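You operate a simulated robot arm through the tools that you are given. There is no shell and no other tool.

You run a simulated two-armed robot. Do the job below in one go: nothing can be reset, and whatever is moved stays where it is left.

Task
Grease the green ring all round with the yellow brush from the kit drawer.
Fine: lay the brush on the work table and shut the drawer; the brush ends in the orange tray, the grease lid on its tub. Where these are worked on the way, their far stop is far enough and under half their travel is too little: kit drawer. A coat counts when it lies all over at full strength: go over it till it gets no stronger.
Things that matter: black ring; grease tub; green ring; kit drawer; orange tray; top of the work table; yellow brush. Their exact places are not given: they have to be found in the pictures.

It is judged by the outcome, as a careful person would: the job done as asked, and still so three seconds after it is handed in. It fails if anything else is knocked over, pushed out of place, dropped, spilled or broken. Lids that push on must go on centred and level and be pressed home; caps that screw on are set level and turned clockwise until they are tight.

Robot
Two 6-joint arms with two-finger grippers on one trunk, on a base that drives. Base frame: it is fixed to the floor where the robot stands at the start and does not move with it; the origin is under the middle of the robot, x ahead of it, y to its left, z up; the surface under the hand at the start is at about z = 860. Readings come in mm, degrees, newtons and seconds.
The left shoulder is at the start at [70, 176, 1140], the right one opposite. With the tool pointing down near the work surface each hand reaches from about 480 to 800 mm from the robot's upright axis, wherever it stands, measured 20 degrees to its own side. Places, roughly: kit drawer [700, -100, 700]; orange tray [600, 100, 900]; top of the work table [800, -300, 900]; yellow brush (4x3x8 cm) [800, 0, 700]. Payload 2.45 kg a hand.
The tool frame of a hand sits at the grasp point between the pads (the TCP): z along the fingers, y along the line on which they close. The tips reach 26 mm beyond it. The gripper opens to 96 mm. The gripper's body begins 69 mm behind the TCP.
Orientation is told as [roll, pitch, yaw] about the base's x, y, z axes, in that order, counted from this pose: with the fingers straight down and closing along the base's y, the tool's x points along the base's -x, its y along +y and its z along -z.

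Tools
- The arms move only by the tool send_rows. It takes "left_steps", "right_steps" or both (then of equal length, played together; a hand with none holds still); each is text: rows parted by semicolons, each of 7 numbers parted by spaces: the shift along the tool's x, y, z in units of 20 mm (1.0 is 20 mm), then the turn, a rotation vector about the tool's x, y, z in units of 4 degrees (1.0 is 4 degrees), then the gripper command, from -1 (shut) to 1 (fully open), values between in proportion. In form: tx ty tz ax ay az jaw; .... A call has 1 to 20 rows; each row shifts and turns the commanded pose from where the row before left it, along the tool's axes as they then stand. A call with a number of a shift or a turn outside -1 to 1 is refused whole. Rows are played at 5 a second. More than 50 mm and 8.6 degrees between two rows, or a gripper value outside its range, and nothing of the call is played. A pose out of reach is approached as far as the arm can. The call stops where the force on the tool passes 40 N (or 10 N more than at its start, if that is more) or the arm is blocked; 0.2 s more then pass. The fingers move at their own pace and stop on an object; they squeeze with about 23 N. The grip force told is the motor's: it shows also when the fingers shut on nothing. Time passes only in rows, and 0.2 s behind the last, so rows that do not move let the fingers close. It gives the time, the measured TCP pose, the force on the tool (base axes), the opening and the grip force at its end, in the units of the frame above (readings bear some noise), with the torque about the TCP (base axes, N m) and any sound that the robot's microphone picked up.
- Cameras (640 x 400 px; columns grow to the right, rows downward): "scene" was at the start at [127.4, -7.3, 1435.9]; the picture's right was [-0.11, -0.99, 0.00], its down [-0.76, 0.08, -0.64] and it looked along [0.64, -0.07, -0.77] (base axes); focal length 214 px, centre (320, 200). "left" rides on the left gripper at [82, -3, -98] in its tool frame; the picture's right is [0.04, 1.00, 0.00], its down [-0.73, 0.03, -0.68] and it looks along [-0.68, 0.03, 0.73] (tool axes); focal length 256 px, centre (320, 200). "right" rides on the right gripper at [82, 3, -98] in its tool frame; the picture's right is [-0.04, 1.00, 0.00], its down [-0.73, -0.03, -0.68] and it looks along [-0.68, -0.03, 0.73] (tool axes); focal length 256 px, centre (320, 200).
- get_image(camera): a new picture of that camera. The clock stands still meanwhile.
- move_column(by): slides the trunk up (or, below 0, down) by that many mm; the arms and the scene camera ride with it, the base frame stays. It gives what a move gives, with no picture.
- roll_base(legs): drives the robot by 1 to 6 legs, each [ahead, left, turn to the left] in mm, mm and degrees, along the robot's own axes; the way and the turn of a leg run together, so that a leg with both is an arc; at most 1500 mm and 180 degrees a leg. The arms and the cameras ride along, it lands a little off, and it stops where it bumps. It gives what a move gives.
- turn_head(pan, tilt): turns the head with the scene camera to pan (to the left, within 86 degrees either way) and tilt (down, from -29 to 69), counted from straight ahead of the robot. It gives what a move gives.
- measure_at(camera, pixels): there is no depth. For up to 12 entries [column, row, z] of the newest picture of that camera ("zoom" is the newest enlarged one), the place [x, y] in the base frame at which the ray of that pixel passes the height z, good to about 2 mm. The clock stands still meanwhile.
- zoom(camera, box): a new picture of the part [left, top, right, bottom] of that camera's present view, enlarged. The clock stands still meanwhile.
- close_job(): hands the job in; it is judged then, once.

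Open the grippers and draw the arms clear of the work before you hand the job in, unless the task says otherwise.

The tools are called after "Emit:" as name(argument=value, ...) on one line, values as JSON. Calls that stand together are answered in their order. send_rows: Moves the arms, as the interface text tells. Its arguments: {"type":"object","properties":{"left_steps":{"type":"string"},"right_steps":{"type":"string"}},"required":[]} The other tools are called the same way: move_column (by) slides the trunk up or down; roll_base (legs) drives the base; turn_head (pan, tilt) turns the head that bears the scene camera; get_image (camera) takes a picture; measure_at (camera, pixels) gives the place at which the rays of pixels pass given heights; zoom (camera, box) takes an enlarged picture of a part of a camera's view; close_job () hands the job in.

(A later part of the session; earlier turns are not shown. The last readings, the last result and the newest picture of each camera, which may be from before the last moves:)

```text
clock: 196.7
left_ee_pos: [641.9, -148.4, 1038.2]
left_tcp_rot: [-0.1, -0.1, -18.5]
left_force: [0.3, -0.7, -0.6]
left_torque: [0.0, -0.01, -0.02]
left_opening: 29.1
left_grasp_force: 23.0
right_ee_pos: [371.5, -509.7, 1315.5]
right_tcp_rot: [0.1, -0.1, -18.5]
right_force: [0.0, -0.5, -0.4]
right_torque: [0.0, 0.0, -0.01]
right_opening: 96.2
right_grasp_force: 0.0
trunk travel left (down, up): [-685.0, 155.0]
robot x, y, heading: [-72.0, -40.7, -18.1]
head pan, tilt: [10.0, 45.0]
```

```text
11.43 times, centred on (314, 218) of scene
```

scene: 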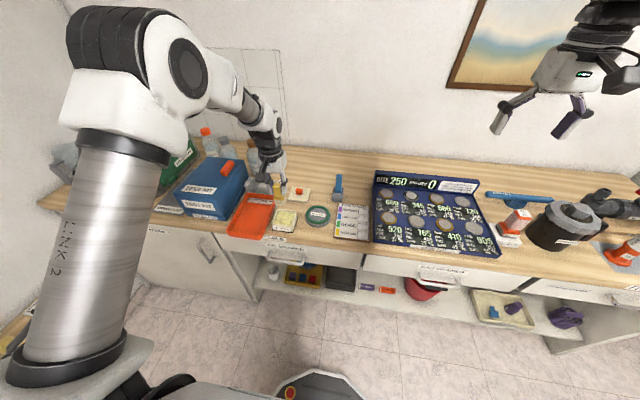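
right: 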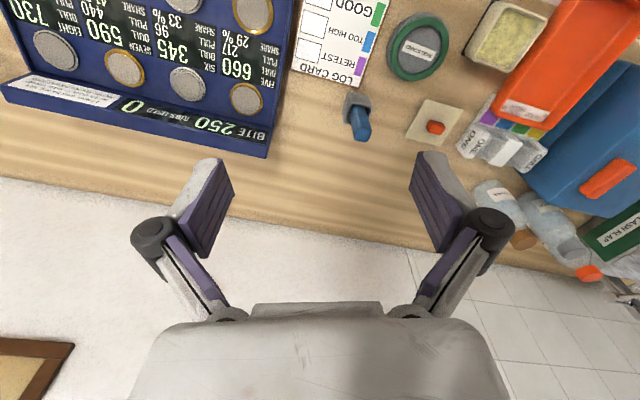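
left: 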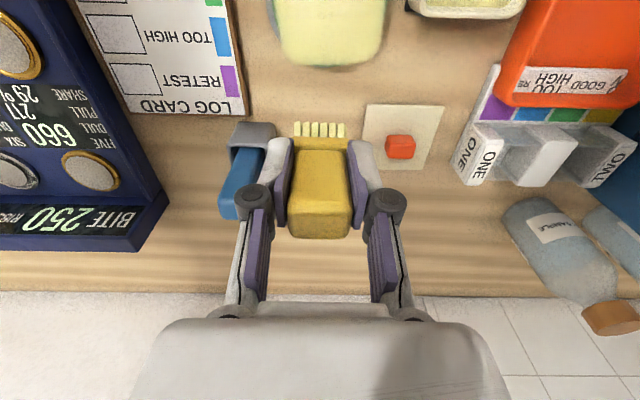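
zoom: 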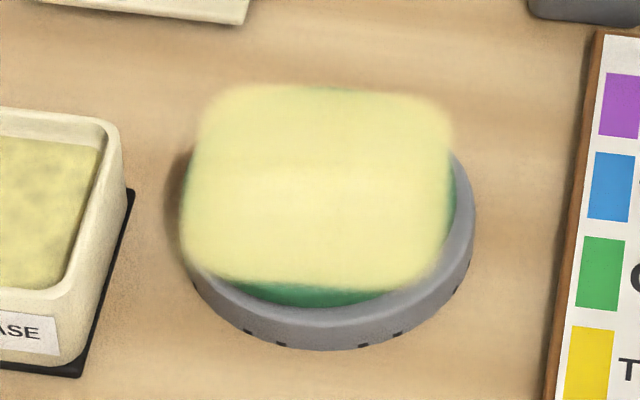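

I'll make one more light pass: near side going right, up the right side and to the far side, which also nudges the stand back the right way.

Emit:
send_rows(left_steps="0.93 -0.1 0 0 0 0 -1; 0.93 -0.1 0 0 0 0 -1; 0.93 -0.11 0 0 0 0 -1; 0.93 -0.11 0 0 0 0 -1; 0.93 -0.11 0 0 0 0 -1; 0.93 -0.11 0 0 0 0 -1; 0 0 1 0 0 0 -1; 0 0 1 0 0 0 -1; 0 0 1 0 0 0 -1; 0 0 1 0 0 0 -1; 0 0 0.7 0 0 0 -1; 0 0 0.15 0 0 0 -1; 0 0 0 0 0 0 -1")

Emit:
zoom(camera="scene", box=[286, 195, 346, 240])

```text
clock: 199.5
left_ee_pos: [530.5, -124.4, 942.1]
left_tcp_rot: [0.0, 0.0, -18.5]
left_force: [-0.4, 0.6, -0.2]
left_torque: [-0.01, 0.01, 0.02]
left_opening: 29.0
left_grasp_force: 23.2
right_ee_pos: [371.9, -511.3, 1314.1]
right_tcp_rot: [0.0, 0.0, -18.3]
right_force: [0.0, -0.2, 0.5]
right_torque: [-0.02, 0.02, -0.01]
right_opening: 95.8
right_grasp_force: 0.1
trunk travel left (down, up): [-685.0, 155.0]
robot x, y, heading: [-73.0, -44.7, -18.3]
head pan, tilt: [10.0, 45.0]
```

```text
8.89 times, centred on (316, 218) of scene
```

zoom: 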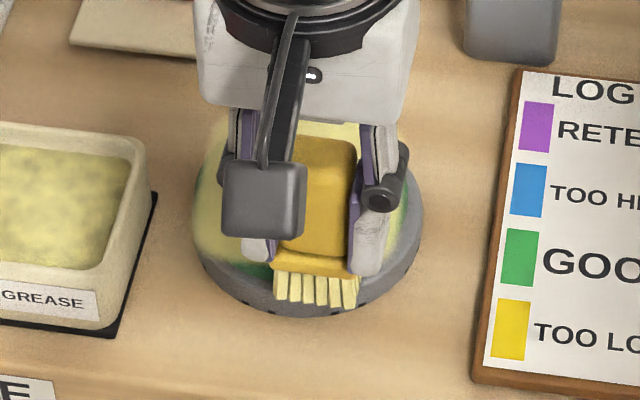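

Emit:
send_rows(left_steps="0 0 0.1 0 0 0 -1; 0 0 0.08 0 0 0 -1; 0 0 0 0 0 0 -1")

```text
clock: 200.3
left_ee_pos: [530.3, -124.5, 938.4]
left_tcp_rot: [-0.1, -0.2, -18.5]
left_force: [0.3, -0.5, 5.0]
left_torque: [-0.01, -0.09, 0.02]
left_opening: 28.9
left_grasp_force: 23.1
right_ee_pos: [369.9, -510.4, 1315.4]
right_tcp_rot: [-0.1, -0.2, -18.2]
right_force: [-0.2, -0.4, 0.5]
right_torque: [-0.02, 0.01, 0.01]
right_opening: 96.1
right_grasp_force: 0.1
trunk travel left (down, up): [-685.0, 155.0]
robot x, y, heading: [-74.5, -47.0, -18.1]
head pan, tilt: [10.0, 45.0]
```

5 N of contact. I stroke to the right side, going down slightly with the slope.

Emit:
send_rows(left_steps="-0.123 -0.297 0 0 0 0 -1; -0.168 -0.274 0 0 0 0 -1; -0.209 -0.245 0.005 0 0 0 -1; -0.245 -0.209 0.005 0 0 0 -1; -0.274 -0.168 0.005 0 0 0 -1; -0.297 -0.123 0.005 0 0 0 -1; -0.313 -0.075 0.005 0 0 0 -1; -0.321 -0.025 0.005 0 0 0 -1; 0 0 0 0 0 0 -1")

Emit:
zoom(camera="scene", box=[286, 195, 346, 240])

```text
clock: 202.3
left_ee_pos: [557.1, -162.6, 937.8]
left_tcp_rot: [0.0, -0.2, -18.5]
left_force: [-8.1, 1.3, 10.1]
left_torque: [0.08, 0.35, 0.04]
left_opening: 29.1
left_grasp_force: 23.1
right_ee_pos: [369.5, -511.9, 1316.4]
right_tcp_rot: [0.0, -0.2, -18.3]
right_force: [0.5, 0.3, -1.0]
right_torque: [-0.01, 0.04, -0.02]
right_opening: 96.4
right_grasp_force: 0.0
trunk travel left (down, up): [-685.0, 155.0]
robot x, y, heading: [-73.3, -41.2, -18.4]
head pan, tilt: [10.0, 45.0]
```

```text
8.89 times, centred on (316, 218) of scene
```

zoom: 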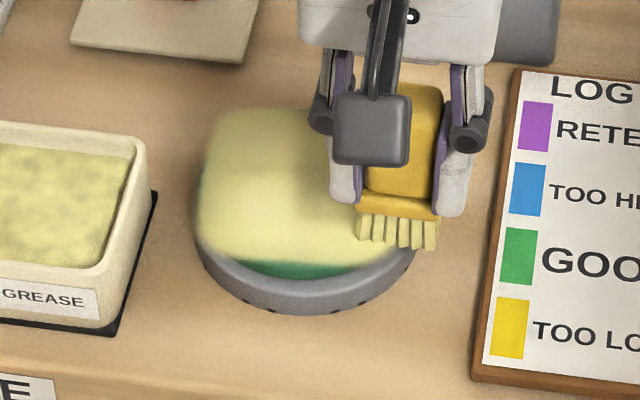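

The drag here is forward, which is wanted. I continue a few rows up the right side and check the stand.

Emit:
send_rows(left_steps="-0.321 0.025 0 0 0 0 -1; -0.313 0.075 0 0 0 0 -1; -0.297 0.123 0 0 0 0 -1; -0.274 0.168 0 0 0 0 -1; -0.245 0.209 0 0 0 0 -1; 0 0 0 0 0 0 -1")

Emit:
zoom(camera="scene", box=[286, 195, 346, 240])

```text
clock: 203.7
left_ee_pos: [589.5, -160.4, 938.5]
left_tcp_rot: [0.0, -0.2, -18.6]
left_force: [-5.2, -2.1, 10.4]
left_torque: [-0.15, 0.26, -0.01]
left_opening: 29.1
left_grasp_force: 23.3
right_ee_pos: [368.5, -511.7, 1316.5]
right_tcp_rot: [0.0, 0.0, -18.3]
right_force: [-0.1, 0.8, 0.2]
right_torque: [-0.01, -0.01, 0.0]
right_opening: 95.9
right_grasp_force: 0.1
trunk travel left (down, up): [-685.0, 155.0]
robot x, y, heading: [-74.8, -43.7, -18.2]
head pan, tilt: [10.0, 45.0]
```

```text
8.89 times, centred on (316, 218) of scene
```

zoom: 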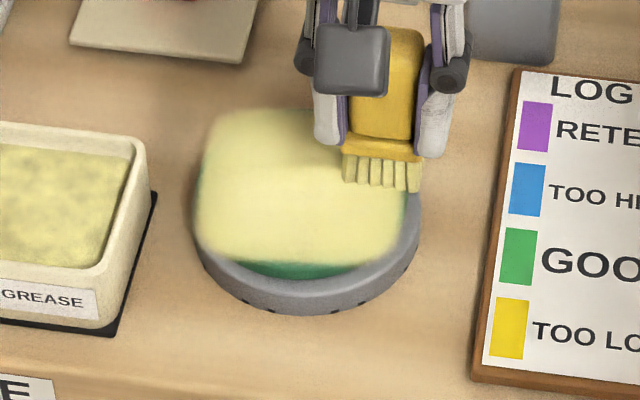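

The stand holds still at 10 N here; the film's extent stays the same, so its patch is at its bounds. I continue over the far side.

Emit:
send_rows(left_steps="-0.209 0.245 -0.01 0 0 0 -1; -0.168 0.274 -0.01 0 0 0 -1; -0.123 0.297 0 0 0 0 -1; -0.075 0.313 0 0 0 0 -1; -0.025 0.321 0 0 0 0 -1; 0 0 0 0 0 0 -1")

Emit:
zoom(camera="scene", box=[286, 195, 346, 240])

```text
clock: 205.1
left_ee_pos: [610.0, -137.7, 938.8]
left_tcp_rot: [0.0, -0.1, -18.5]
left_force: [-0.9, -2.3, 5.5]
left_torque: [-0.14, -0.06, -0.05]
left_opening: 29.3
left_grasp_force: 22.7
right_ee_pos: [370.7, -512.0, 1316.6]
right_tcp_rot: [0.0, -0.2, -18.4]
right_force: [0.0, 0.1, -0.1]
right_torque: [0.02, -0.01, -0.01]
right_opening: 95.9
right_grasp_force: 0.0
trunk travel left (down, up): [-685.0, 155.0]
robot x, y, heading: [-74.1, -43.2, -18.4]
head pan, tilt: [10.0, 45.0]
```

```text
8.89 times, centred on (316, 218) of scene
```

zoom: 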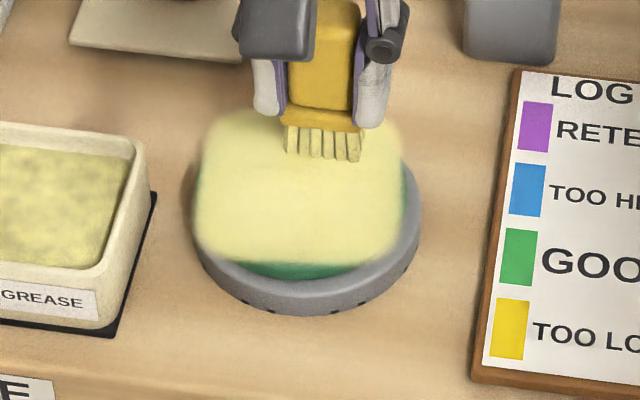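

Even and steady. I carry on to the left side, rising with the slope to keep it light.

Emit:
send_rows(left_steps="0.025 0.321 -0.01 0 0 0 -1; 0.075 0.313 -0.01 0 0 0 -1; 0.123 0.297 -0.01 0 0 0 -1; 0.168 0.274 -0.01 0 0 0 -1; 0.209 0.245 -0.01 0 0 0 -1; 0 0 0 0 0 0 -1")

Emit:
send_rows(left_steps="0.245 0.209 -0.01 0 0 0 -1; 0.274 0.168 -0.01 0 0 0 -1; 0.297 0.123 -0.01 0 0 0 -1; 0.313 0.075 0 0 0 0 -1; 0.321 0.025 0 0 0 0 -1; 0 0 0 0 0 0 -1")

Emit:
zoom(camera="scene", box=[286, 195, 346, 240])

```text
clock: 206.5
left_ee_pos: [608.9, -106.8, 939.4]
left_tcp_rot: [-0.1, 0.0, -18.5]
left_force: [-0.4, 0.0, -1.1]
left_torque: [-0.03, 0.02, 0.0]
left_opening: 29.1
left_grasp_force: 22.4
right_ee_pos: [371.8, -510.7, 1315.1]
right_tcp_rot: [0.0, 0.0, -18.3]
right_force: [-0.3, 0.1, -0.3]
right_torque: [0.03, 0.0, 0.01]
right_opening: 96.0
right_grasp_force: 0.0
trunk travel left (down, up): [-685.0, 155.0]
robot x, y, heading: [-74.3, -45.5, -18.4]
head pan, tilt: [10.0, 45.0]
```

```text
clock: 207.9
left_ee_pos: [585.1, -85.5, 939.3]
left_tcp_rot: [-0.1, -0.1, -18.5]
left_force: [0.8, 0.0, -0.9]
left_torque: [0.01, 0.01, 0.0]
left_opening: 28.9
left_grasp_force: 23.6
right_ee_pos: [371.9, -510.2, 1315.5]
right_tcp_rot: [0.0, 0.0, -18.4]
right_force: [0.2, 0.2, 0.8]
right_torque: [-0.01, -0.02, 0.0]
right_opening: 96.1
right_grasp_force: 0.1
trunk travel left (down, up): [-685.0, 155.0]
robot x, y, heading: [-73.3, -43.5, -18.1]
head pan, tilt: [10.0, 45.0]
```

```text
8.89 times, centred on (316, 218) of scene
```

zoom: 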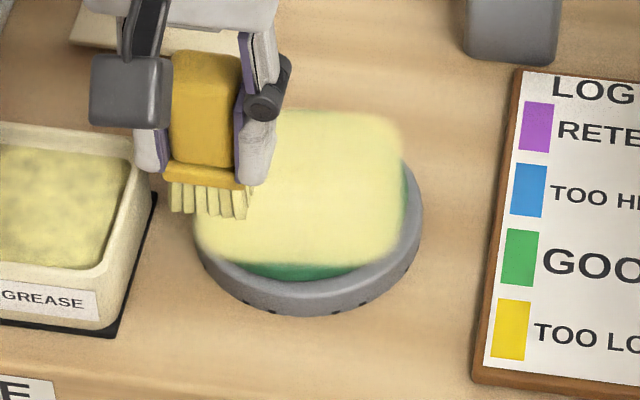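

Too high there. I shift 6 mm right, lower to contact, and then stroke the left side forward (towards the far side).

Emit:
send_rows(left_steps="0.2 -0.3 0 0 0 0 -1; 0 0 0.04 0 0 0 -1; 0 0 0.03 0 0 0 -1; 0 0 0 0 0 0 -1")

```text
clock: 208.9
left_ee_pos: [579.7, -89.9, 938.6]
left_tcp_rot: [-0.1, -0.1, -18.5]
left_force: [-1.3, -1.1, 3.3]
left_torque: [-0.03, 0.05, 0.0]
left_opening: 28.9
left_grasp_force: 22.4
right_ee_pos: [371.5, -510.8, 1315.5]
right_tcp_rot: [0.0, -0.1, -18.3]
right_force: [-0.4, -0.1, 0.1]
right_torque: [0.0, 0.0, -0.02]
right_opening: 96.0
right_grasp_force: 0.0
trunk travel left (down, up): [-685.0, 155.0]
robot x, y, heading: [-74.9, -40.9, -18.2]
head pan, tilt: [10.0, 45.0]
```

Emit:
send_rows(left_steps="-0.321 0.025 0.01 0 0 0 -1; -0.321 -0.025 0.01 0 0 0 -1; -0.313 -0.075 0 0 0 0 -1; -0.297 -0.123 0 0 0 0 -1; -0.274 -0.168 0.01 0 0 0 -1; -0.245 -0.209 0.01 0 0 0 -1; -0.209 -0.245 0 0 0 0 -1; -0.168 -0.274 0 0 0 0 -1; -0.123 -0.297 0 0 0 0 -1; 0 0 0 0 0 0 -1")

Emit:
zoom(camera="scene", box=[286, 195, 346, 240])

```text
clock: 211.1
left_ee_pos: [612.9, -130.7, 938.4]
left_tcp_rot: [-0.1, -0.1, -18.3]
left_force: [1.4, 5.3, 7.0]
left_torque: [0.15, -0.07, 0.06]
left_opening: 28.8
left_grasp_force: 22.7
right_ee_pos: [372.3, -509.3, 1315.5]
right_tcp_rot: [-0.1, -0.1, -18.4]
right_force: [-0.5, -0.2, -0.2]
right_torque: [0.01, 0.0, 0.01]
right_opening: 95.9
right_grasp_force: 0.1
trunk travel left (down, up): [-685.0, 155.0]
robot x, y, heading: [-73.0, -40.8, -18.3]
head pan, tilt: [10.0, 45.0]
```

```text
8.89 times, centred on (316, 218) of scene
```

zoom: 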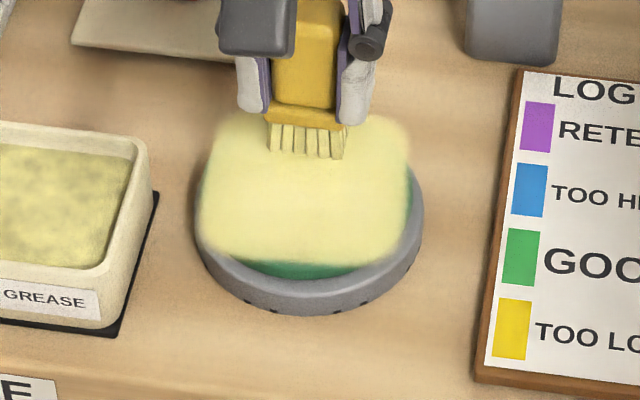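

The film is uniform and gets no stronger. Now I put the stand back: lift, set the bristles inside the ring and push forward about 21 mm and right 8 mm.

Emit:
send_rows(left_steps="0 0 -0.8 0 0 0 -1; 1 -0.18 0 0 0 0 -1; 0.98 -0.18 0 0 0 0 -1; 0 0 0.5 0 0 0 -1; 0 0 0.38 0 0 0 -1; 0 0 0 0 0 0 -1")

Emit:
zoom(camera="scene", box=[286, 195, 346, 240])

```text
clock: 212.5
left_ee_pos: [574.3, -126.9, 936.3]
left_tcp_rot: [-0.1, 0.0, -18.5]
left_force: [0.9, -0.5, 0.0]
left_torque: [-0.01, 0.01, -0.02]
left_opening: 29.2
left_grasp_force: 23.1
right_ee_pos: [371.3, -510.6, 1315.6]
right_tcp_rot: [-0.1, 0.0, -18.3]
right_force: [0.1, -0.4, 0.1]
right_torque: [-0.01, -0.02, 0.01]
right_opening: 96.1
right_grasp_force: 0.1
trunk travel left (down, up): [-685.0, 155.0]
robot x, y, heading: [-72.6, -42.3, -18.5]
head pan, tilt: [10.0, 45.0]
```

```text
8.89 times, centred on (316, 218) of scene
```

zoom: 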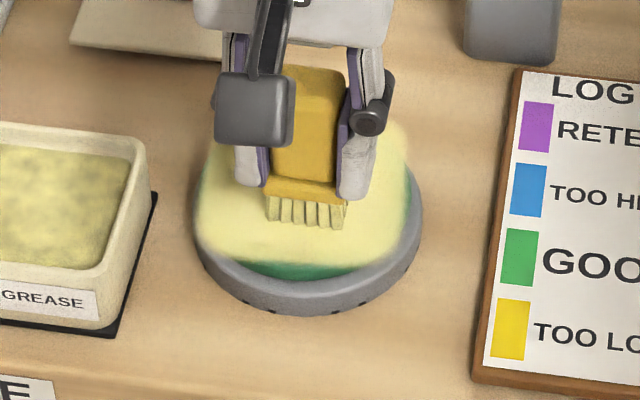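

Emit:
send_rows(left_steps="-0.25 0 0 0 0 0 -1; -0.25 0 0 0 0 0 -1; -0.25 0 0 0 0 0 -1; -0.25 0 0 0 0 0 -1; -0.25 0 0 0 0 0 -1; 0 0 0 0 0 0 -1")

Emit:
zoom(camera="scene", box=[286, 195, 346, 240])

```text
clock: 213.9
left_ee_pos: [595.3, -134.1, 935.6]
left_tcp_rot: [-0.1, 0.0, -18.6]
left_force: [0.3, 0.2, 0.2]
left_torque: [-0.01, -0.01, 0.0]
left_opening: 29.1
left_grasp_force: 23.4
right_ee_pos: [371.5, -511.0, 1316.1]
right_tcp_rot: [0.0, -0.2, -18.3]
right_force: [-0.3, -0.1, -0.2]
right_torque: [0.0, -0.02, 0.03]
right_opening: 96.1
right_grasp_force: 0.1
trunk travel left (down, up): [-685.0, 155.0]
robot x, y, heading: [-69.9, -45.2, -18.3]
head pan, tilt: [10.0, 45.0]
```

```text
8.89 times, centred on (316, 218) of scene
```

zoom: 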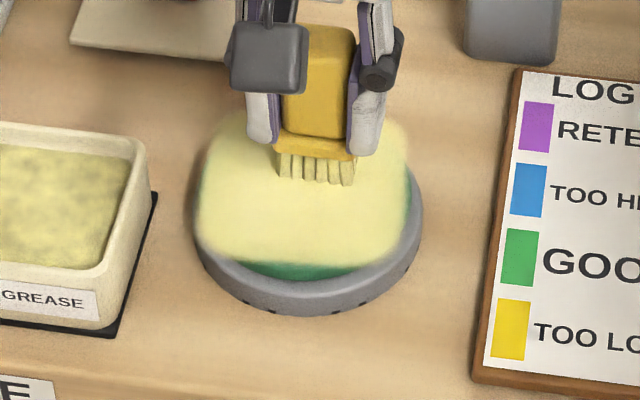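

No contact yet; the slack is larger. I go on 12 mm.

Emit:
send_rows(left_steps="-0.2 0 0 0 0 0 -1; -0.2 0 0 0 0 0 -1; -0.2 0 0 0 0 0 -1; 0 0 0 0 0 0 -1")

Emit:
zoom(camera="scene", box=[286, 195, 346, 240])

```text
clock: 214.9
left_ee_pos: [607.1, -136.5, 936.4]
left_tcp_rot: [-0.2, 0.0, -18.4]
left_force: [-2.3, 1.9, -0.1]
left_torque: [0.09, 0.16, -0.05]
left_opening: 29.0
left_grasp_force: 22.4
right_ee_pos: [371.9, -509.6, 1315.1]
right_tcp_rot: [0.0, -0.1, -18.3]
right_force: [-0.4, -0.6, 0.2]
right_torque: [-0.01, 0.01, 0.04]
right_opening: 96.0
right_grasp_force: 0.1
trunk travel left (down, up): [-685.0, 155.0]
robot x, y, heading: [-74.5, -42.9, -18.3]
head pan, tilt: [10.0, 45.0]
```

```text
8.89 times, centred on (316, 218) of scene
```

zoom: 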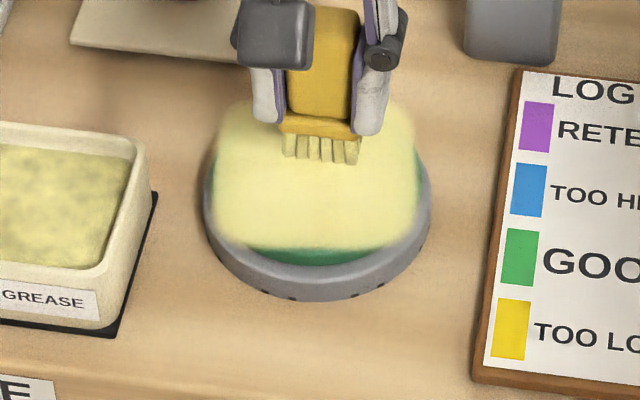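

The stand follows (centre 317, bottom 302 in zoom). I push 11 mm more.

Emit:
send_rows(left_steps="-0.2 0 0 0 0 0 -1; -0.2 0 0 0 0 0 -1; -0.15 0 0 0 0 0 -1; 0 0 0 0 0 0 -1")

Emit:
zoom(camera="scene", box=[286, 195, 346, 240])

```text
clock: 215.9
left_ee_pos: [621.0, -140.1, 936.0]
left_tcp_rot: [-0.1, -0.2, -18.5]
left_force: [-1.8, 0.8, -0.4]
left_torque: [0.03, 0.15, -0.01]
left_opening: 29.0
left_grasp_force: 22.7
right_ee_pos: [371.7, -511.0, 1315.0]
right_tcp_rot: [0.0, 0.0, -18.2]
right_force: [-0.2, 0.3, 0.0]
right_torque: [0.04, -0.04, -0.02]
right_opening: 95.7
right_grasp_force: 0.1
trunk travel left (down, up): [-685.0, 155.0]
robot x, y, heading: [-70.8, -39.2, -18.3]
head pan, tilt: [10.0, 45.0]
```

```text
8.89 times, centred on (316, 218) of scene
```

zoom: 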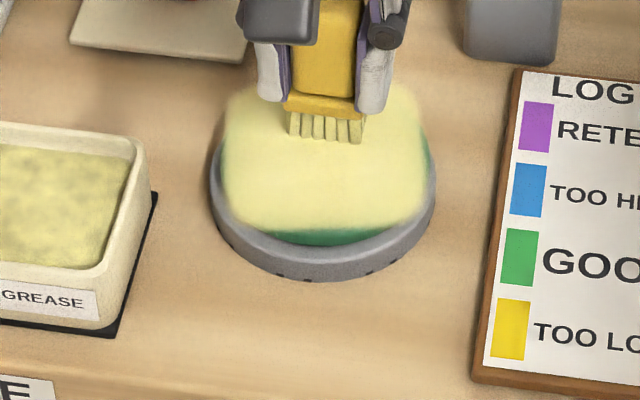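

Forward is restored (bottom 282 → target ~284). I centre the brush and push right ~6 mm.

Emit:
send_rows(left_steps="0.4 0 0 0 0 0 -1; 0.4 0 0 0 0 0 -1; 0 -0.25 0 0 0 0 -1; 0 -0.25 0 0 0 0 -1; 0 -0.2 0 0 0 0 -1; 0 0 0 0 0 0 -1")

Emit:
zoom(camera="scene", box=[286, 195, 346, 240])

```text
clock: 217.3
left_ee_pos: [599.1, -148.8, 934.1]
left_tcp_rot: [-0.2, -0.1, -18.5]
left_force: [-0.5, -0.2, 0.2]
left_torque: [-0.01, -0.01, 0.02]
left_opening: 28.9
left_grasp_force: 23.2
right_ee_pos: [370.9, -510.9, 1315.4]
right_tcp_rot: [0.0, 0.0, -18.3]
right_force: [0.0, 0.5, -0.2]
right_torque: [0.0, 0.01, -0.02]
right_opening: 95.8
right_grasp_force: 0.0
trunk travel left (down, up): [-685.0, 155.0]
robot x, y, heading: [-73.3, -42.0, -18.3]
head pan, tilt: [10.0, 45.0]
```

```text
8.89 times, centred on (316, 218) of scene
```

zoom: 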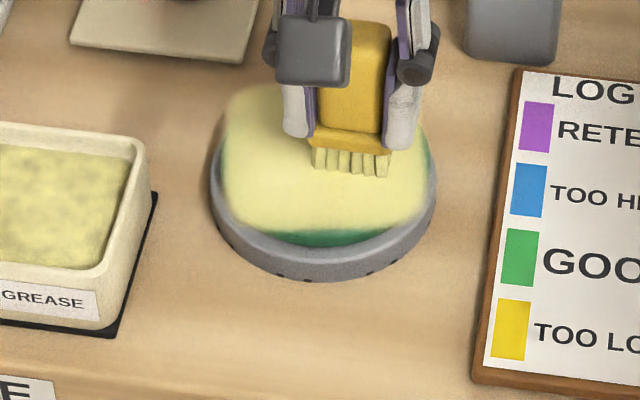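

No contact yet; I go 10 mm farther right.

Emit:
send_rows(left_steps="0 -0.2 0 0 0 0 -1; 0 -0.2 0 0 0 0 -1; 0 -0.1 0 0 0 0 -1; 0 0 0 0 0 0 -1")

Emit:
zoom(camera="scene", box=[286, 195, 346, 240])

```text
clock: 218.3
left_ee_pos: [595.6, -158.5, 935.7]
left_tcp_rot: [-0.1, 0.0, -18.5]
left_force: [-0.6, 1.7, -0.6]
left_torque: [0.11, 0.01, -0.02]
left_opening: 28.9
left_grasp_force: 22.9
right_ee_pos: [371.2, -510.6, 1315.4]
right_tcp_rot: [0.0, -0.1, -18.4]
right_force: [0.1, 0.2, -0.1]
right_torque: [-0.02, -0.02, 0.0]
right_opening: 96.0
right_grasp_force: 0.0
trunk travel left (down, up): [-685.0, 155.0]
robot x, y, heading: [-71.6, -44.0, -18.2]
head pan, tilt: [10.0, 45.0]
```

```text
8.89 times, centred on (316, 218) of scene
```

zoom: 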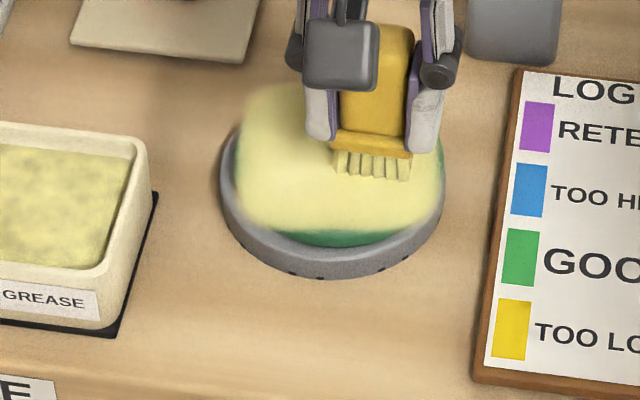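

The stand is back within 2–3 mm of its first place and the ring is evenly coated. I lift the brush and move left towards the orange tray, staying high.

Emit:
send_rows(left_steps="0 0.1 -0.5 0 0 0 -1; 0 0 -1 0 0 0 -1; 0 0 -1 0 0 0 -1; 0 0 -1 0 0 0 -1; 0 0 -1 0 0 0 -1; 0.2 1 -0.5 0 0 0 -1; 0.2 1 0 0 0 0 -1; 0.2 1 0 0 0 0 -1; 0.2 1 0 0 0 0 -1; 0.2 1 0 0 0 0 -1; 0.2 1 0 0 0 0 -1; 0.2 1 0 0 0 0 -1; 0.2 1 0 0 0 0 -1; 0 0 0 0 0 0 -1")

Emit:
get_image(camera="left")

Emit:
get_image(camera="scene")

```text
clock: 221.3
left_ee_pos: [617.0, 4.4, 1034.7]
left_tcp_rot: [0.0, 0.0, -18.4]
left_force: [0.5, 0.3, 0.1]
left_torque: [-0.01, 0.02, 0.01]
left_opening: 29.1
left_grasp_force: 23.2
right_ee_pos: [371.8, -510.6, 1315.4]
right_tcp_rot: [0.0, 0.0, -18.3]
right_force: [0.4, -0.5, -0.2]
right_torque: [0.04, -0.03, -0.02]
right_opening: 95.9
right_grasp_force: 0.0
trunk travel left (down, up): [-685.0, 155.0]
robot x, y, heading: [-72.0, -44.6, -17.9]
head pan, tilt: [10.0, 45.0]
```

```text
taken
```

left: 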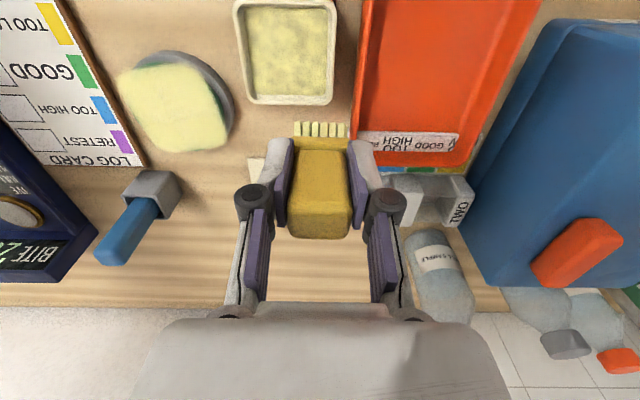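

```text
taken
```

scene: 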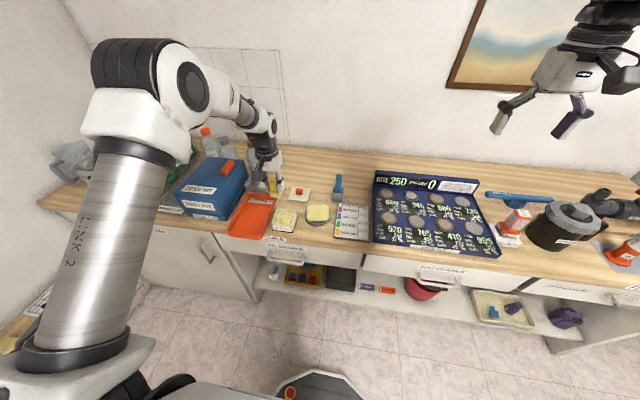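

I check the ring once more and the tray for a placement spot.

Emit:
zoom(camera="left", box=[100, 30, 260, 170])

Emit:
zoom(camera="scene", box=[220, 175, 340, 255])

Emit:
measure_at(camera="zoom", pixels=[[130, 95, 890], [255, 120, 890], [50, 285, 890], [190, 320, 890], [150, 180, 866], [150, 220, 866], [160, 260, 866]])

```text
2.86 times, centred on (180, 100) of left
```

zoom: 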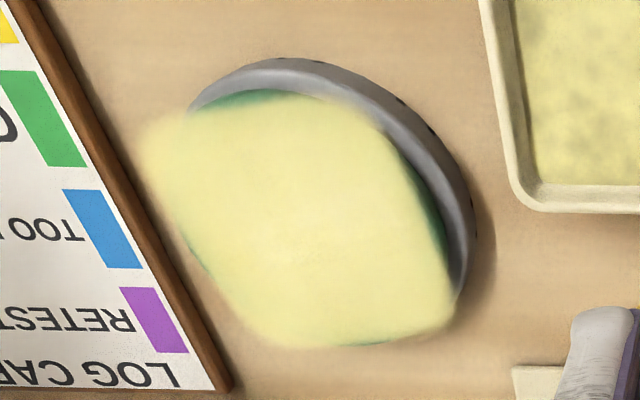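

```text
5.00 times, centred on (280, 215) of scene
```

zoom: 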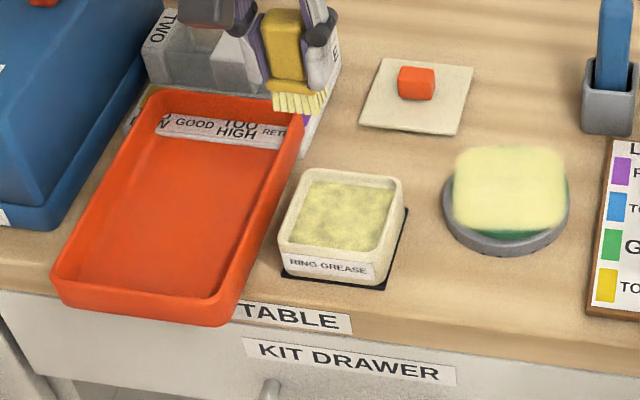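

```text
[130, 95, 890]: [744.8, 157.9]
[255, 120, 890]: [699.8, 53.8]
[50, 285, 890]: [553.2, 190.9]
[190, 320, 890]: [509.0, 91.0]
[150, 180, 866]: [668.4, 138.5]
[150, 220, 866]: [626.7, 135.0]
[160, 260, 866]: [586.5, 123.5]
```

The film is even, with equal slivers on all four sides. The tray's floor centre is near (625,124). I move over it, keeping clear of the blue box.

Emit:
send_rows(left_steps="0.5 1 0 0 0 0 -1; 0.5 1 0 0 0 0 -1; 0.5 1 0 0 0 0 -1; 0 1 0 0 0 0 -1; 0 1 0 0 0 0 -1; 0 0.2 0 0 0 0 -1; 0 0 0 0 0 0 -1")

Emit:
get_image(camera="left")

Emit:
zoom(camera="scene", box=[180, 155, 320, 255])

```text
clock: 222.9
left_ee_pos: [621.7, 115.0, 1036.1]
left_tcp_rot: [-0.1, 0.1, -18.5]
left_force: [-0.4, -0.3, -0.9]
left_torque: [0.02, 0.02, -0.03]
left_opening: 29.0
left_grasp_force: 23.0
right_ee_pos: [372.0, -510.5, 1314.7]
right_tcp_rot: [-0.1, 0.0, -18.3]
right_force: [0.3, -0.8, -0.3]
right_torque: [-0.02, -0.01, -0.02]
right_opening: 95.9
right_grasp_force: 0.1
trunk travel left (down, up): [-685.0, 155.0]
robot x, y, heading: [-72.5, -44.3, -18.3]
head pan, tilt: [10.0, 45.0]
```

```text
taken
```

left: 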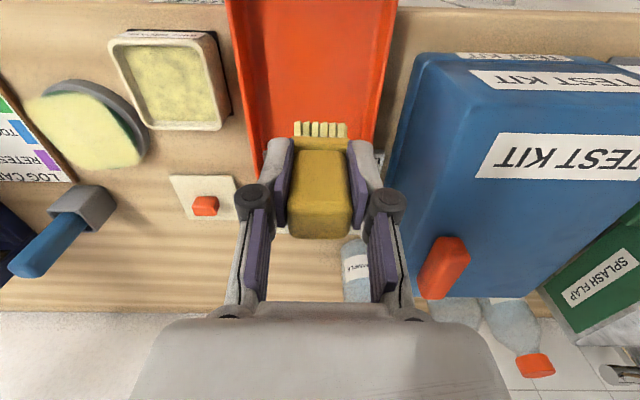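

```text
4.00 times, centred on (250, 205) of scene
```

zoom: 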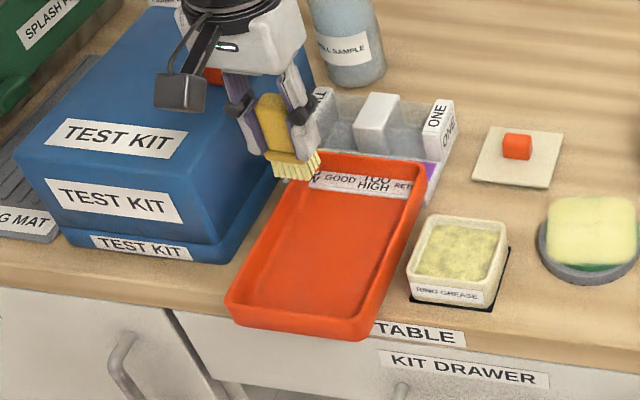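

The blue box's near-right corner is at zoom (232,262). I measure it to be sure of clearance.

Emit:
measure_at(camera="zoom", pixels=[[232, 262, 862], [218, 238, 900], [190, 150, 960], [275, 115, 960], [232, 305, 890], [375, 335, 890], [305, 260, 866], [330, 215, 866]])

Emit:
measure_at(camera="left", pixels=[[445, 52, 960], [400, 180, 960], [250, 150, 890], [385, 60, 890]])

```text
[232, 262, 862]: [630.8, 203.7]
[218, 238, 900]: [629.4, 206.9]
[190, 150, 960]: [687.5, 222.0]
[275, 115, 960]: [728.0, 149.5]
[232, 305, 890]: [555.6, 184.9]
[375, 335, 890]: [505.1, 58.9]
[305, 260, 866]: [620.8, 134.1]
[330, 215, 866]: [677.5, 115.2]
```

```text
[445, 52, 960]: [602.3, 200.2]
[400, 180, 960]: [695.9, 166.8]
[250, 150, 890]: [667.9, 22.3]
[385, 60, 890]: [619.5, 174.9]
```

Clear by ~25 mm. I shift 6 mm right and 10 mm nearer, and lower into the tray.

Emit:
send_rows(left_steps="0.5 -0.2 0 0 0 0 -1; 0 0 1 0 0 0 -1; 0 0 1 0 0 0 -1; 0 0 1 0 0 0 -1; 0 0 1 0 0 0 -1; 0 0 0.9 0 0 0 -1; 0 0 0 0 0 0 -1")

Emit:
get_image(camera="left")

Emit:
zoom(camera="scene", box=[190, 170, 310, 250])

```text
clock: 224.5
left_ee_pos: [609.9, 114.2, 936.5]
left_tcp_rot: [-0.2, -0.1, -18.5]
left_force: [-0.3, -0.2, -0.1]
left_torque: [0.03, -0.01, 0.03]
left_opening: 28.9
left_grasp_force: 22.4
right_ee_pos: [371.4, -510.2, 1315.3]
right_tcp_rot: [0.0, -0.1, -18.2]
right_force: [0.0, 0.7, -0.7]
right_torque: [0.01, -0.02, -0.02]
right_opening: 96.1
right_grasp_force: 0.0
trunk travel left (down, up): [-685.0, 155.0]
robot x, y, heading: [-70.2, -43.8, -18.1]
head pan, tilt: [10.0, 45.0]
```

```text
taken
```

left: 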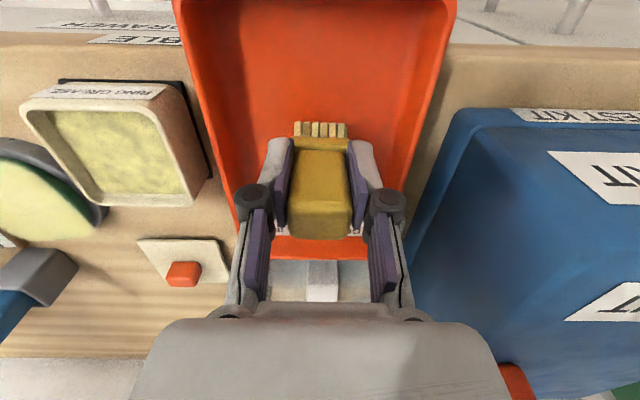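

```text
5.00 times, centred on (250, 210) of scene
```

zoom: 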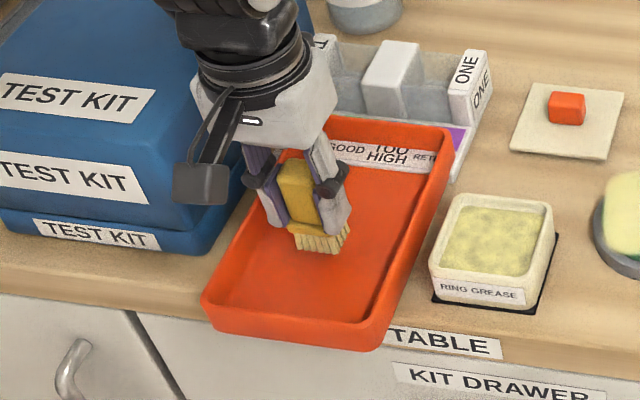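

Centred in the tray. I lower until the bristles touch its floor.

Emit:
send_rows(left_steps="0 0 0.2 0 0 0 -1; 0 0 0.15 0 0 0 -1; 0 0 0.1 0 0 0 -1; 0 0 0 0 0 0 -1")

```text
clock: 225.5
left_ee_pos: [610.3, 112.1, 928.0]
left_tcp_rot: [-0.2, 0.0, -18.5]
left_force: [-0.8, 0.2, 0.2]
left_torque: [0.0, -0.01, 0.0]
left_opening: 29.0
left_grasp_force: 23.2
right_ee_pos: [372.4, -509.3, 1315.0]
right_tcp_rot: [0.1, -0.1, -18.2]
right_force: [-0.3, -0.4, -0.9]
right_torque: [0.01, 0.01, 0.01]
right_opening: 95.9
right_grasp_force: 0.0
trunk travel left (down, up): [-685.0, 155.0]
robot x, y, heading: [-71.0, -45.7, -18.4]
head pan, tilt: [10.0, 45.0]
```

Emit:
send_rows(left_steps="0 0 0.1 0 0 0 -1; 0 0 0.1 0 0 0 -1; 0 0 0 0 0 0 -1")

```text
clock: 226.3
left_ee_pos: [611.5, 113.3, 923.8]
left_tcp_rot: [-0.2, 0.0, -18.7]
left_force: [-0.3, -0.5, 0.4]
left_torque: [0.02, 0.01, -0.01]
left_opening: 29.1
left_grasp_force: 22.2
right_ee_pos: [372.7, -510.1, 1314.5]
right_tcp_rot: [-0.1, 0.1, -18.3]
right_force: [-0.1, 0.1, 0.0]
right_torque: [-0.03, -0.02, -0.01]
right_opening: 95.9
right_grasp_force: 0.0
trunk travel left (down, up): [-685.0, 155.0]
robot x, y, heading: [-71.7, -40.7, -18.1]
head pan, tilt: [10.0, 45.0]
```

Emit:
send_rows(left_steps="0 0 0.08 0 0 0 -1; 0 0 0.08 0 0 0 -1; 0 0 0 0 0 0 -1")

```text
clock: 227.1
left_ee_pos: [609.9, 113.4, 922.2]
left_tcp_rot: [-0.1, -0.2, -18.6]
left_force: [2.4, 0.8, 7.0]
left_torque: [-0.01, -0.23, 0.04]
left_opening: 29.3
left_grasp_force: 22.8
right_ee_pos: [370.2, -511.5, 1315.3]
right_tcp_rot: [0.0, -0.1, -18.3]
right_force: [-0.8, -0.3, 0.2]
right_torque: [0.03, -0.01, 0.03]
right_opening: 96.3
right_grasp_force: 0.0
trunk travel left (down, up): [-685.0, 155.0]
robot x, y, heading: [-72.6, -41.4, -18.5]
head pan, tilt: [10.0, 45.0]
```

Contact (7 N). I ease, open the jaw modestly and rise straight up.

Emit:
send_rows(left_steps="0 0 -0.04 0 0 0 -1; 0 0 0 0 0 0 -0.2; 0 0 0 0 0 0 -0.05; 0 0 0 0 0 0 -0.05; 0 0 -0.5 0 0 0 -0.05; 0 0 -1 0 0 0 -0.05; 0 0 -1 0 0 0 -0.05; 0 0 -1 0 0 0 -0.05; 0 0 -1 0 0 0 -0.05; 0 0 -1 0 0 0 -0.05; 0 0 0 0 0 0 -0.05")

Emit:
get_image(camera="left")

Emit:
zoom(camera="scene", box=[220, 160, 340, 250])

```text
clock: 229.5
left_ee_pos: [610.0, 112.6, 1034.0]
left_tcp_rot: [-0.1, 0.0, -18.5]
left_force: [0.1, -0.3, -0.5]
left_torque: [0.02, -0.03, 0.0]
left_opening: 45.2
left_grasp_force: 0.0
right_ee_pos: [372.3, -510.9, 1314.3]
right_tcp_rot: [0.0, 0.0, -18.3]
right_force: [-0.1, -0.4, -0.8]
right_torque: [0.0, 0.03, -0.02]
right_opening: 96.0
right_grasp_force: 0.0
trunk travel left (down, up): [-685.0, 155.0]
robot x, y, heading: [-72.5, -44.0, -18.1]
head pan, tilt: [10.0, 45.0]
```

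```text
taken
```

left: 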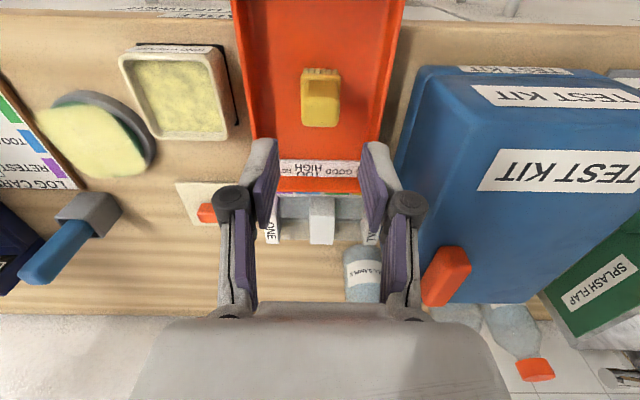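

```text
4.44 times, centred on (280, 205) of scene
```

zoom: 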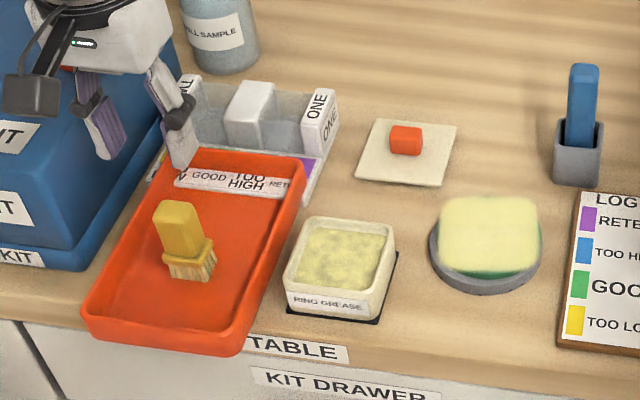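

The brush stands in the tray. Next the lid: it is near (746,-80), a long reach, so I move the hand right, drive 60 mm forward and look at lid and tub.

Emit:
send_rows(left_steps="0 -1 -0.3 0 0 0 -0.05; 0 -1 0 0 0 0 -0.05; 0 -1 0 0 0 0 -0.05; 0 -1 0 0 0 0 -0.05; 0 -1 0 0 0 0 -0.05; 0 -1 0 0 0 0 -0.05; 0 -1 0 0 0 0 -0.05; 0 0 0 0 0 0 -0.05")

Emit:
roll_base(legs=[[60, 0, 0]])

Emit:
get_image(camera="left")

Emit:
get_image(camera="scene")

```text
clock: 231.3
left_ee_pos: [566.1, -18.5, 1038.3]
left_tcp_rot: [-0.1, 0.0, -18.5]
left_force: [0.3, -0.1, -0.8]
left_torque: [-0.02, -0.01, 0.0]
left_opening: 45.6
left_grasp_force: 0.0
right_ee_pos: [371.4, -510.2, 1315.9]
right_tcp_rot: [-0.1, 0.1, -18.3]
right_force: [-0.7, 0.4, 0.6]
right_torque: [-0.02, 0.01, -0.02]
right_opening: 95.9
right_grasp_force: 0.1
trunk travel left (down, up): [-685.0, 155.0]
robot x, y, heading: [-75.7, -43.3, -18.4]
head pan, tilt: [10.0, 45.0]
```

```text
clock: 232.3
left_ee_pos: [620.1, -36.8, 1039.4]
left_tcp_rot: [-0.1, -0.3, -18.5]
left_force: [0.1, -0.5, -0.1]
left_torque: [-0.01, -0.04, 0.03]
left_opening: 45.5
left_grasp_force: 0.2
right_ee_pos: [423.0, -528.5, 1318.2]
right_tcp_rot: [0.1, -0.3, -18.3]
right_force: [-0.5, -0.6, 0.2]
right_torque: [-0.01, -0.05, -0.03]
right_opening: 95.9
right_grasp_force: 0.1
trunk travel left (down, up): [-685.0, 155.0]
robot x, y, heading: [-12.7, -62.5, -18.2]
head pan, tilt: [10.0, 45.0]
```

```text
taken
```

left: 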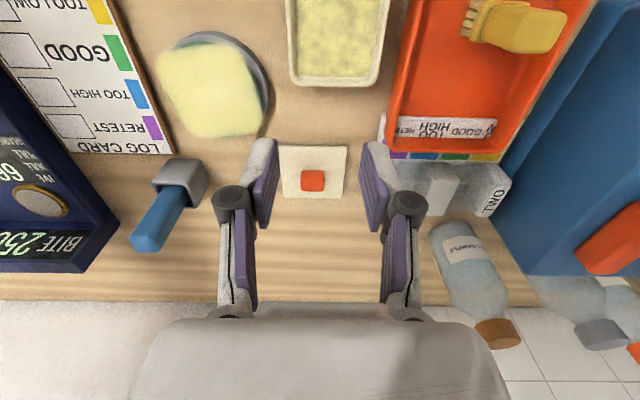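

```text
taken
```

scene: 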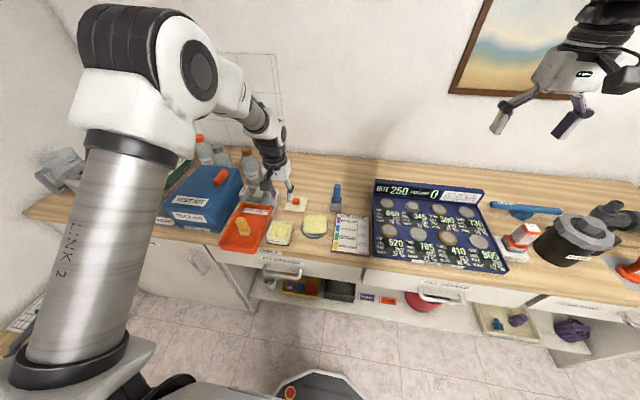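

The brush in the tray seems to have tipped over onto its side; I zoom in to see.

Emit:
zoom(camera="scene", box=[210, 190, 330, 260])

Emit:
zoom(camera="left", box=[240, 100, 400, 220])

```text
5.33 times, centred on (270, 225) of scene
```

zoom: 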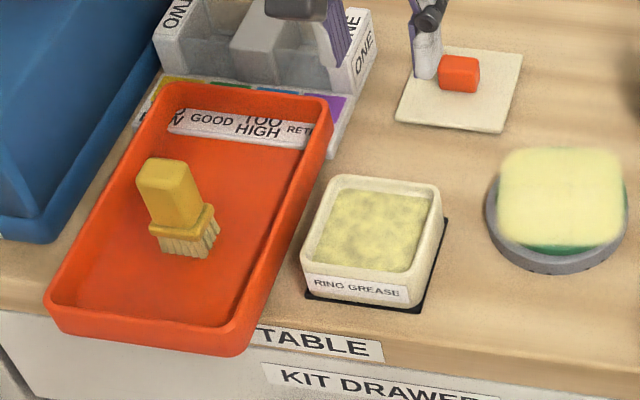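

```text
3.33 times, centred on (320, 160) of left
```

zoom: 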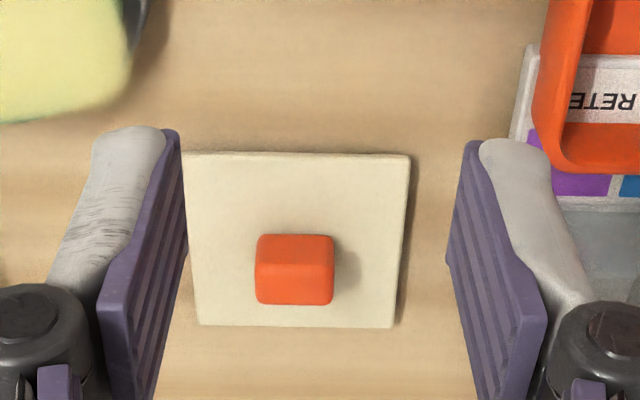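

The brush does stand. The lid lies level, aligned with the hand, its red knob at (312,180). I measure the lid's corners, knob, and the tub's rim.

Emit:
measure_at(camera="left", pixels=[[279.5, 145.9, 868], [347, 146.5, 868], [341.9, 198.4, 868], [283.1, 197.5, 868], [312.3, 181, 885], [301.5, 170, 885], [323, 170, 885]])

Emit:
measure_at(camera="zoom", pixels=[[295, 268, 885]])

Emit:
measure_at(camera="scene", pixels=[[296.3, 200.7, 880]])

```text
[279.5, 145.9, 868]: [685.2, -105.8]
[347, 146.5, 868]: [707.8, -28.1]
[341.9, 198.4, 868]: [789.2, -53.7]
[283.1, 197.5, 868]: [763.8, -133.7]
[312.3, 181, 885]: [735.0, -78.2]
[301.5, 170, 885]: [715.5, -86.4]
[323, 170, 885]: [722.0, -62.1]
```

```text
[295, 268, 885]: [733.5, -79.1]
```

```text
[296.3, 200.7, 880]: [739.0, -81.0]
```

Lid centre ≈ (736,-80), 82 mm square, knob 25 mm wide. I move over the knob and lower to z≈960 for a check.

Emit:
send_rows(left_steps="-1 -0.03 0 0 0 0 0; -1 -0.03 0 0 0 0 0; -1 -0.04 0 0 0 0 0; -1 -0.04 0 0 0 0 0; -1 -0.03 0 0 0 0 0; -1 -0.03 0 0 0 0 0; -0.15 0 0 0 0 0 0; 0 0 1 0 0 0 0; 0 0 1 0 0 0 0; 0 0 1 0 0 0 0; 0 0 1 0 0 0 0; 0 0 0 0 0 0 0")

Emit:
get_image(camera="left")

Emit:
zoom(camera="scene", box=[260, 170, 340, 230])

```text
clock: 234.9
left_ee_pos: [738.2, -80.8, 958.3]
left_tcp_rot: [-0.2, -0.1, -18.5]
left_force: [-0.1, -0.5, 0.5]
left_torque: [0.01, 0.01, 0.03]
left_opening: 48.0
left_grasp_force: 0.0
right_ee_pos: [427.0, -528.5, 1316.5]
right_tcp_rot: [0.0, -0.2, -18.3]
right_force: [-1.4, -0.6, -1.1]
right_torque: [-0.01, -0.02, -0.02]
right_opening: 96.0
right_grasp_force: 0.1
trunk travel left (down, up): [-685.0, 155.0]
robot x, y, heading: [-16.8, -60.6, -18.4]
head pan, tilt: [10.0, 45.0]
```

```text
taken
```

left: 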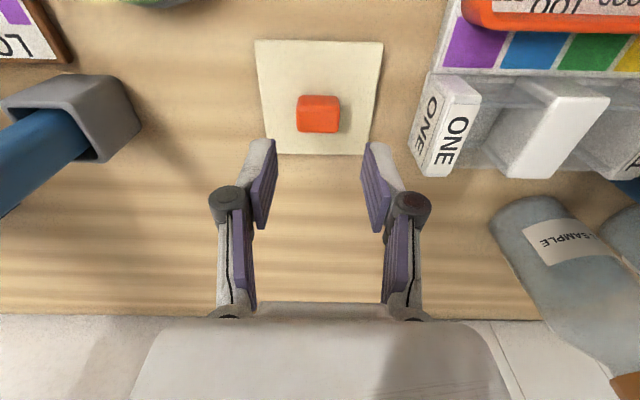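

```text
6.67 times, centred on (300, 200) of scene
```

zoom: 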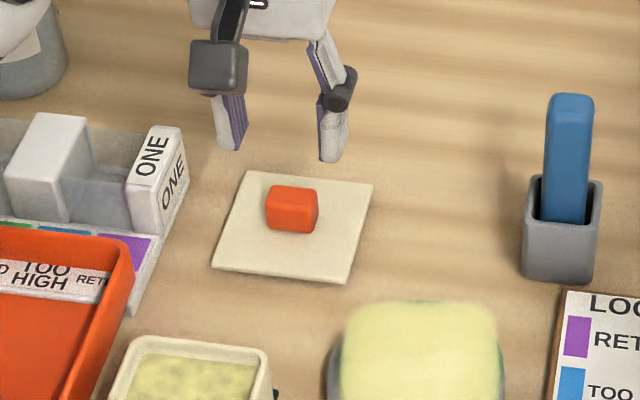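

The knob's top is at about (318,119), right under the grasp point. I verify by measurement and go down in steps.

Emit:
measure_at(camera="left", pixels=[[318.5, 119, 887], [318.5, 119, 884], [255, 42, 866], [383, 42, 866], [367, 152, 866], [278, 152, 866]])

Emit:
zoom(camera="left", box=[240, 30, 400, 170])

```text
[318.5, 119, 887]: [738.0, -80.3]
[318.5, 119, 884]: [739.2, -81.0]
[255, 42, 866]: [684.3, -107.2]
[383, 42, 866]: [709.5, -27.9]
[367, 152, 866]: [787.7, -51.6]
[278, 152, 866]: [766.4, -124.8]
```

```text
2.86 times, centred on (320, 100) of left
```

zoom: 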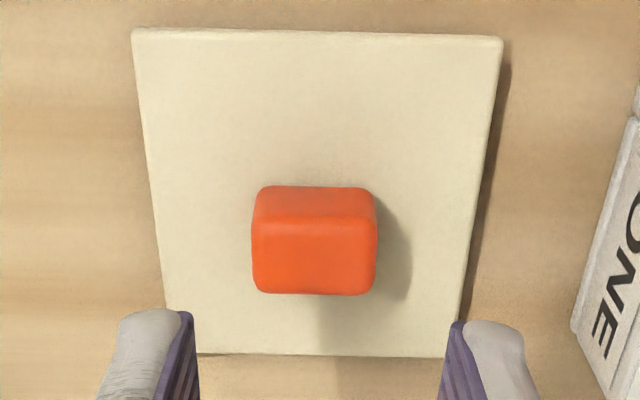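

Aligned. I lower so the fingertips come just above the lid's plate.

Emit:
send_rows(left_steps="0 0 1 0 0 0 0; 0 0 1 0 0 0 0; 0 0 0.6 0 0 0 0; 0 0 0.2 0 0 0 0; 0 0 0.1 0 0 0 0; 0 0 0 0 0 0 0")

Emit:
get_image(camera="left")

Emit:
zoom(camera="scene", box=[270, 175, 330, 220])

```text
clock: 236.3
left_ee_pos: [738.9, -83.2, 901.1]
left_tcp_rot: [-0.1, 0.0, -18.4]
left_force: [-0.9, 0.1, 0.1]
left_torque: [0.01, -0.03, 0.02]
left_opening: 47.9
left_grasp_force: 0.1
right_ee_pos: [427.9, -528.9, 1314.9]
right_tcp_rot: [0.1, -0.1, -18.3]
right_force: [-0.2, -0.5, -0.8]
right_torque: [0.04, 0.01, 0.01]
right_opening: 96.0
right_grasp_force: 0.1
trunk travel left (down, up): [-685.0, 155.0]
robot x, y, heading: [-15.2, -58.2, -18.4]
head pan, tilt: [10.0, 45.0]
```

```text
taken
```

left: 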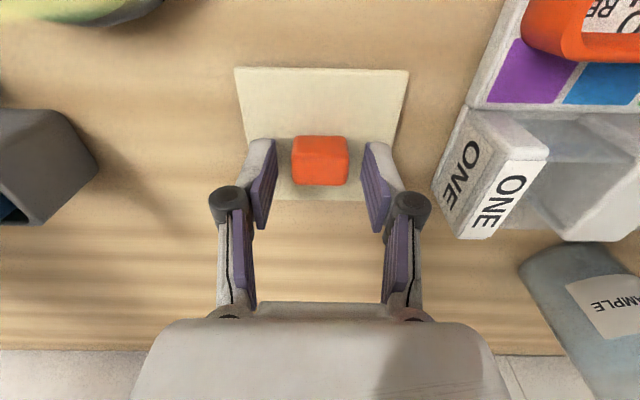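

```text
8.89 times, centred on (300, 198) of scene
```

zoom: 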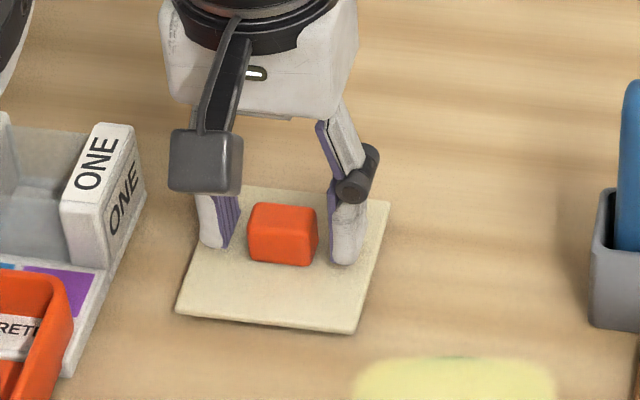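

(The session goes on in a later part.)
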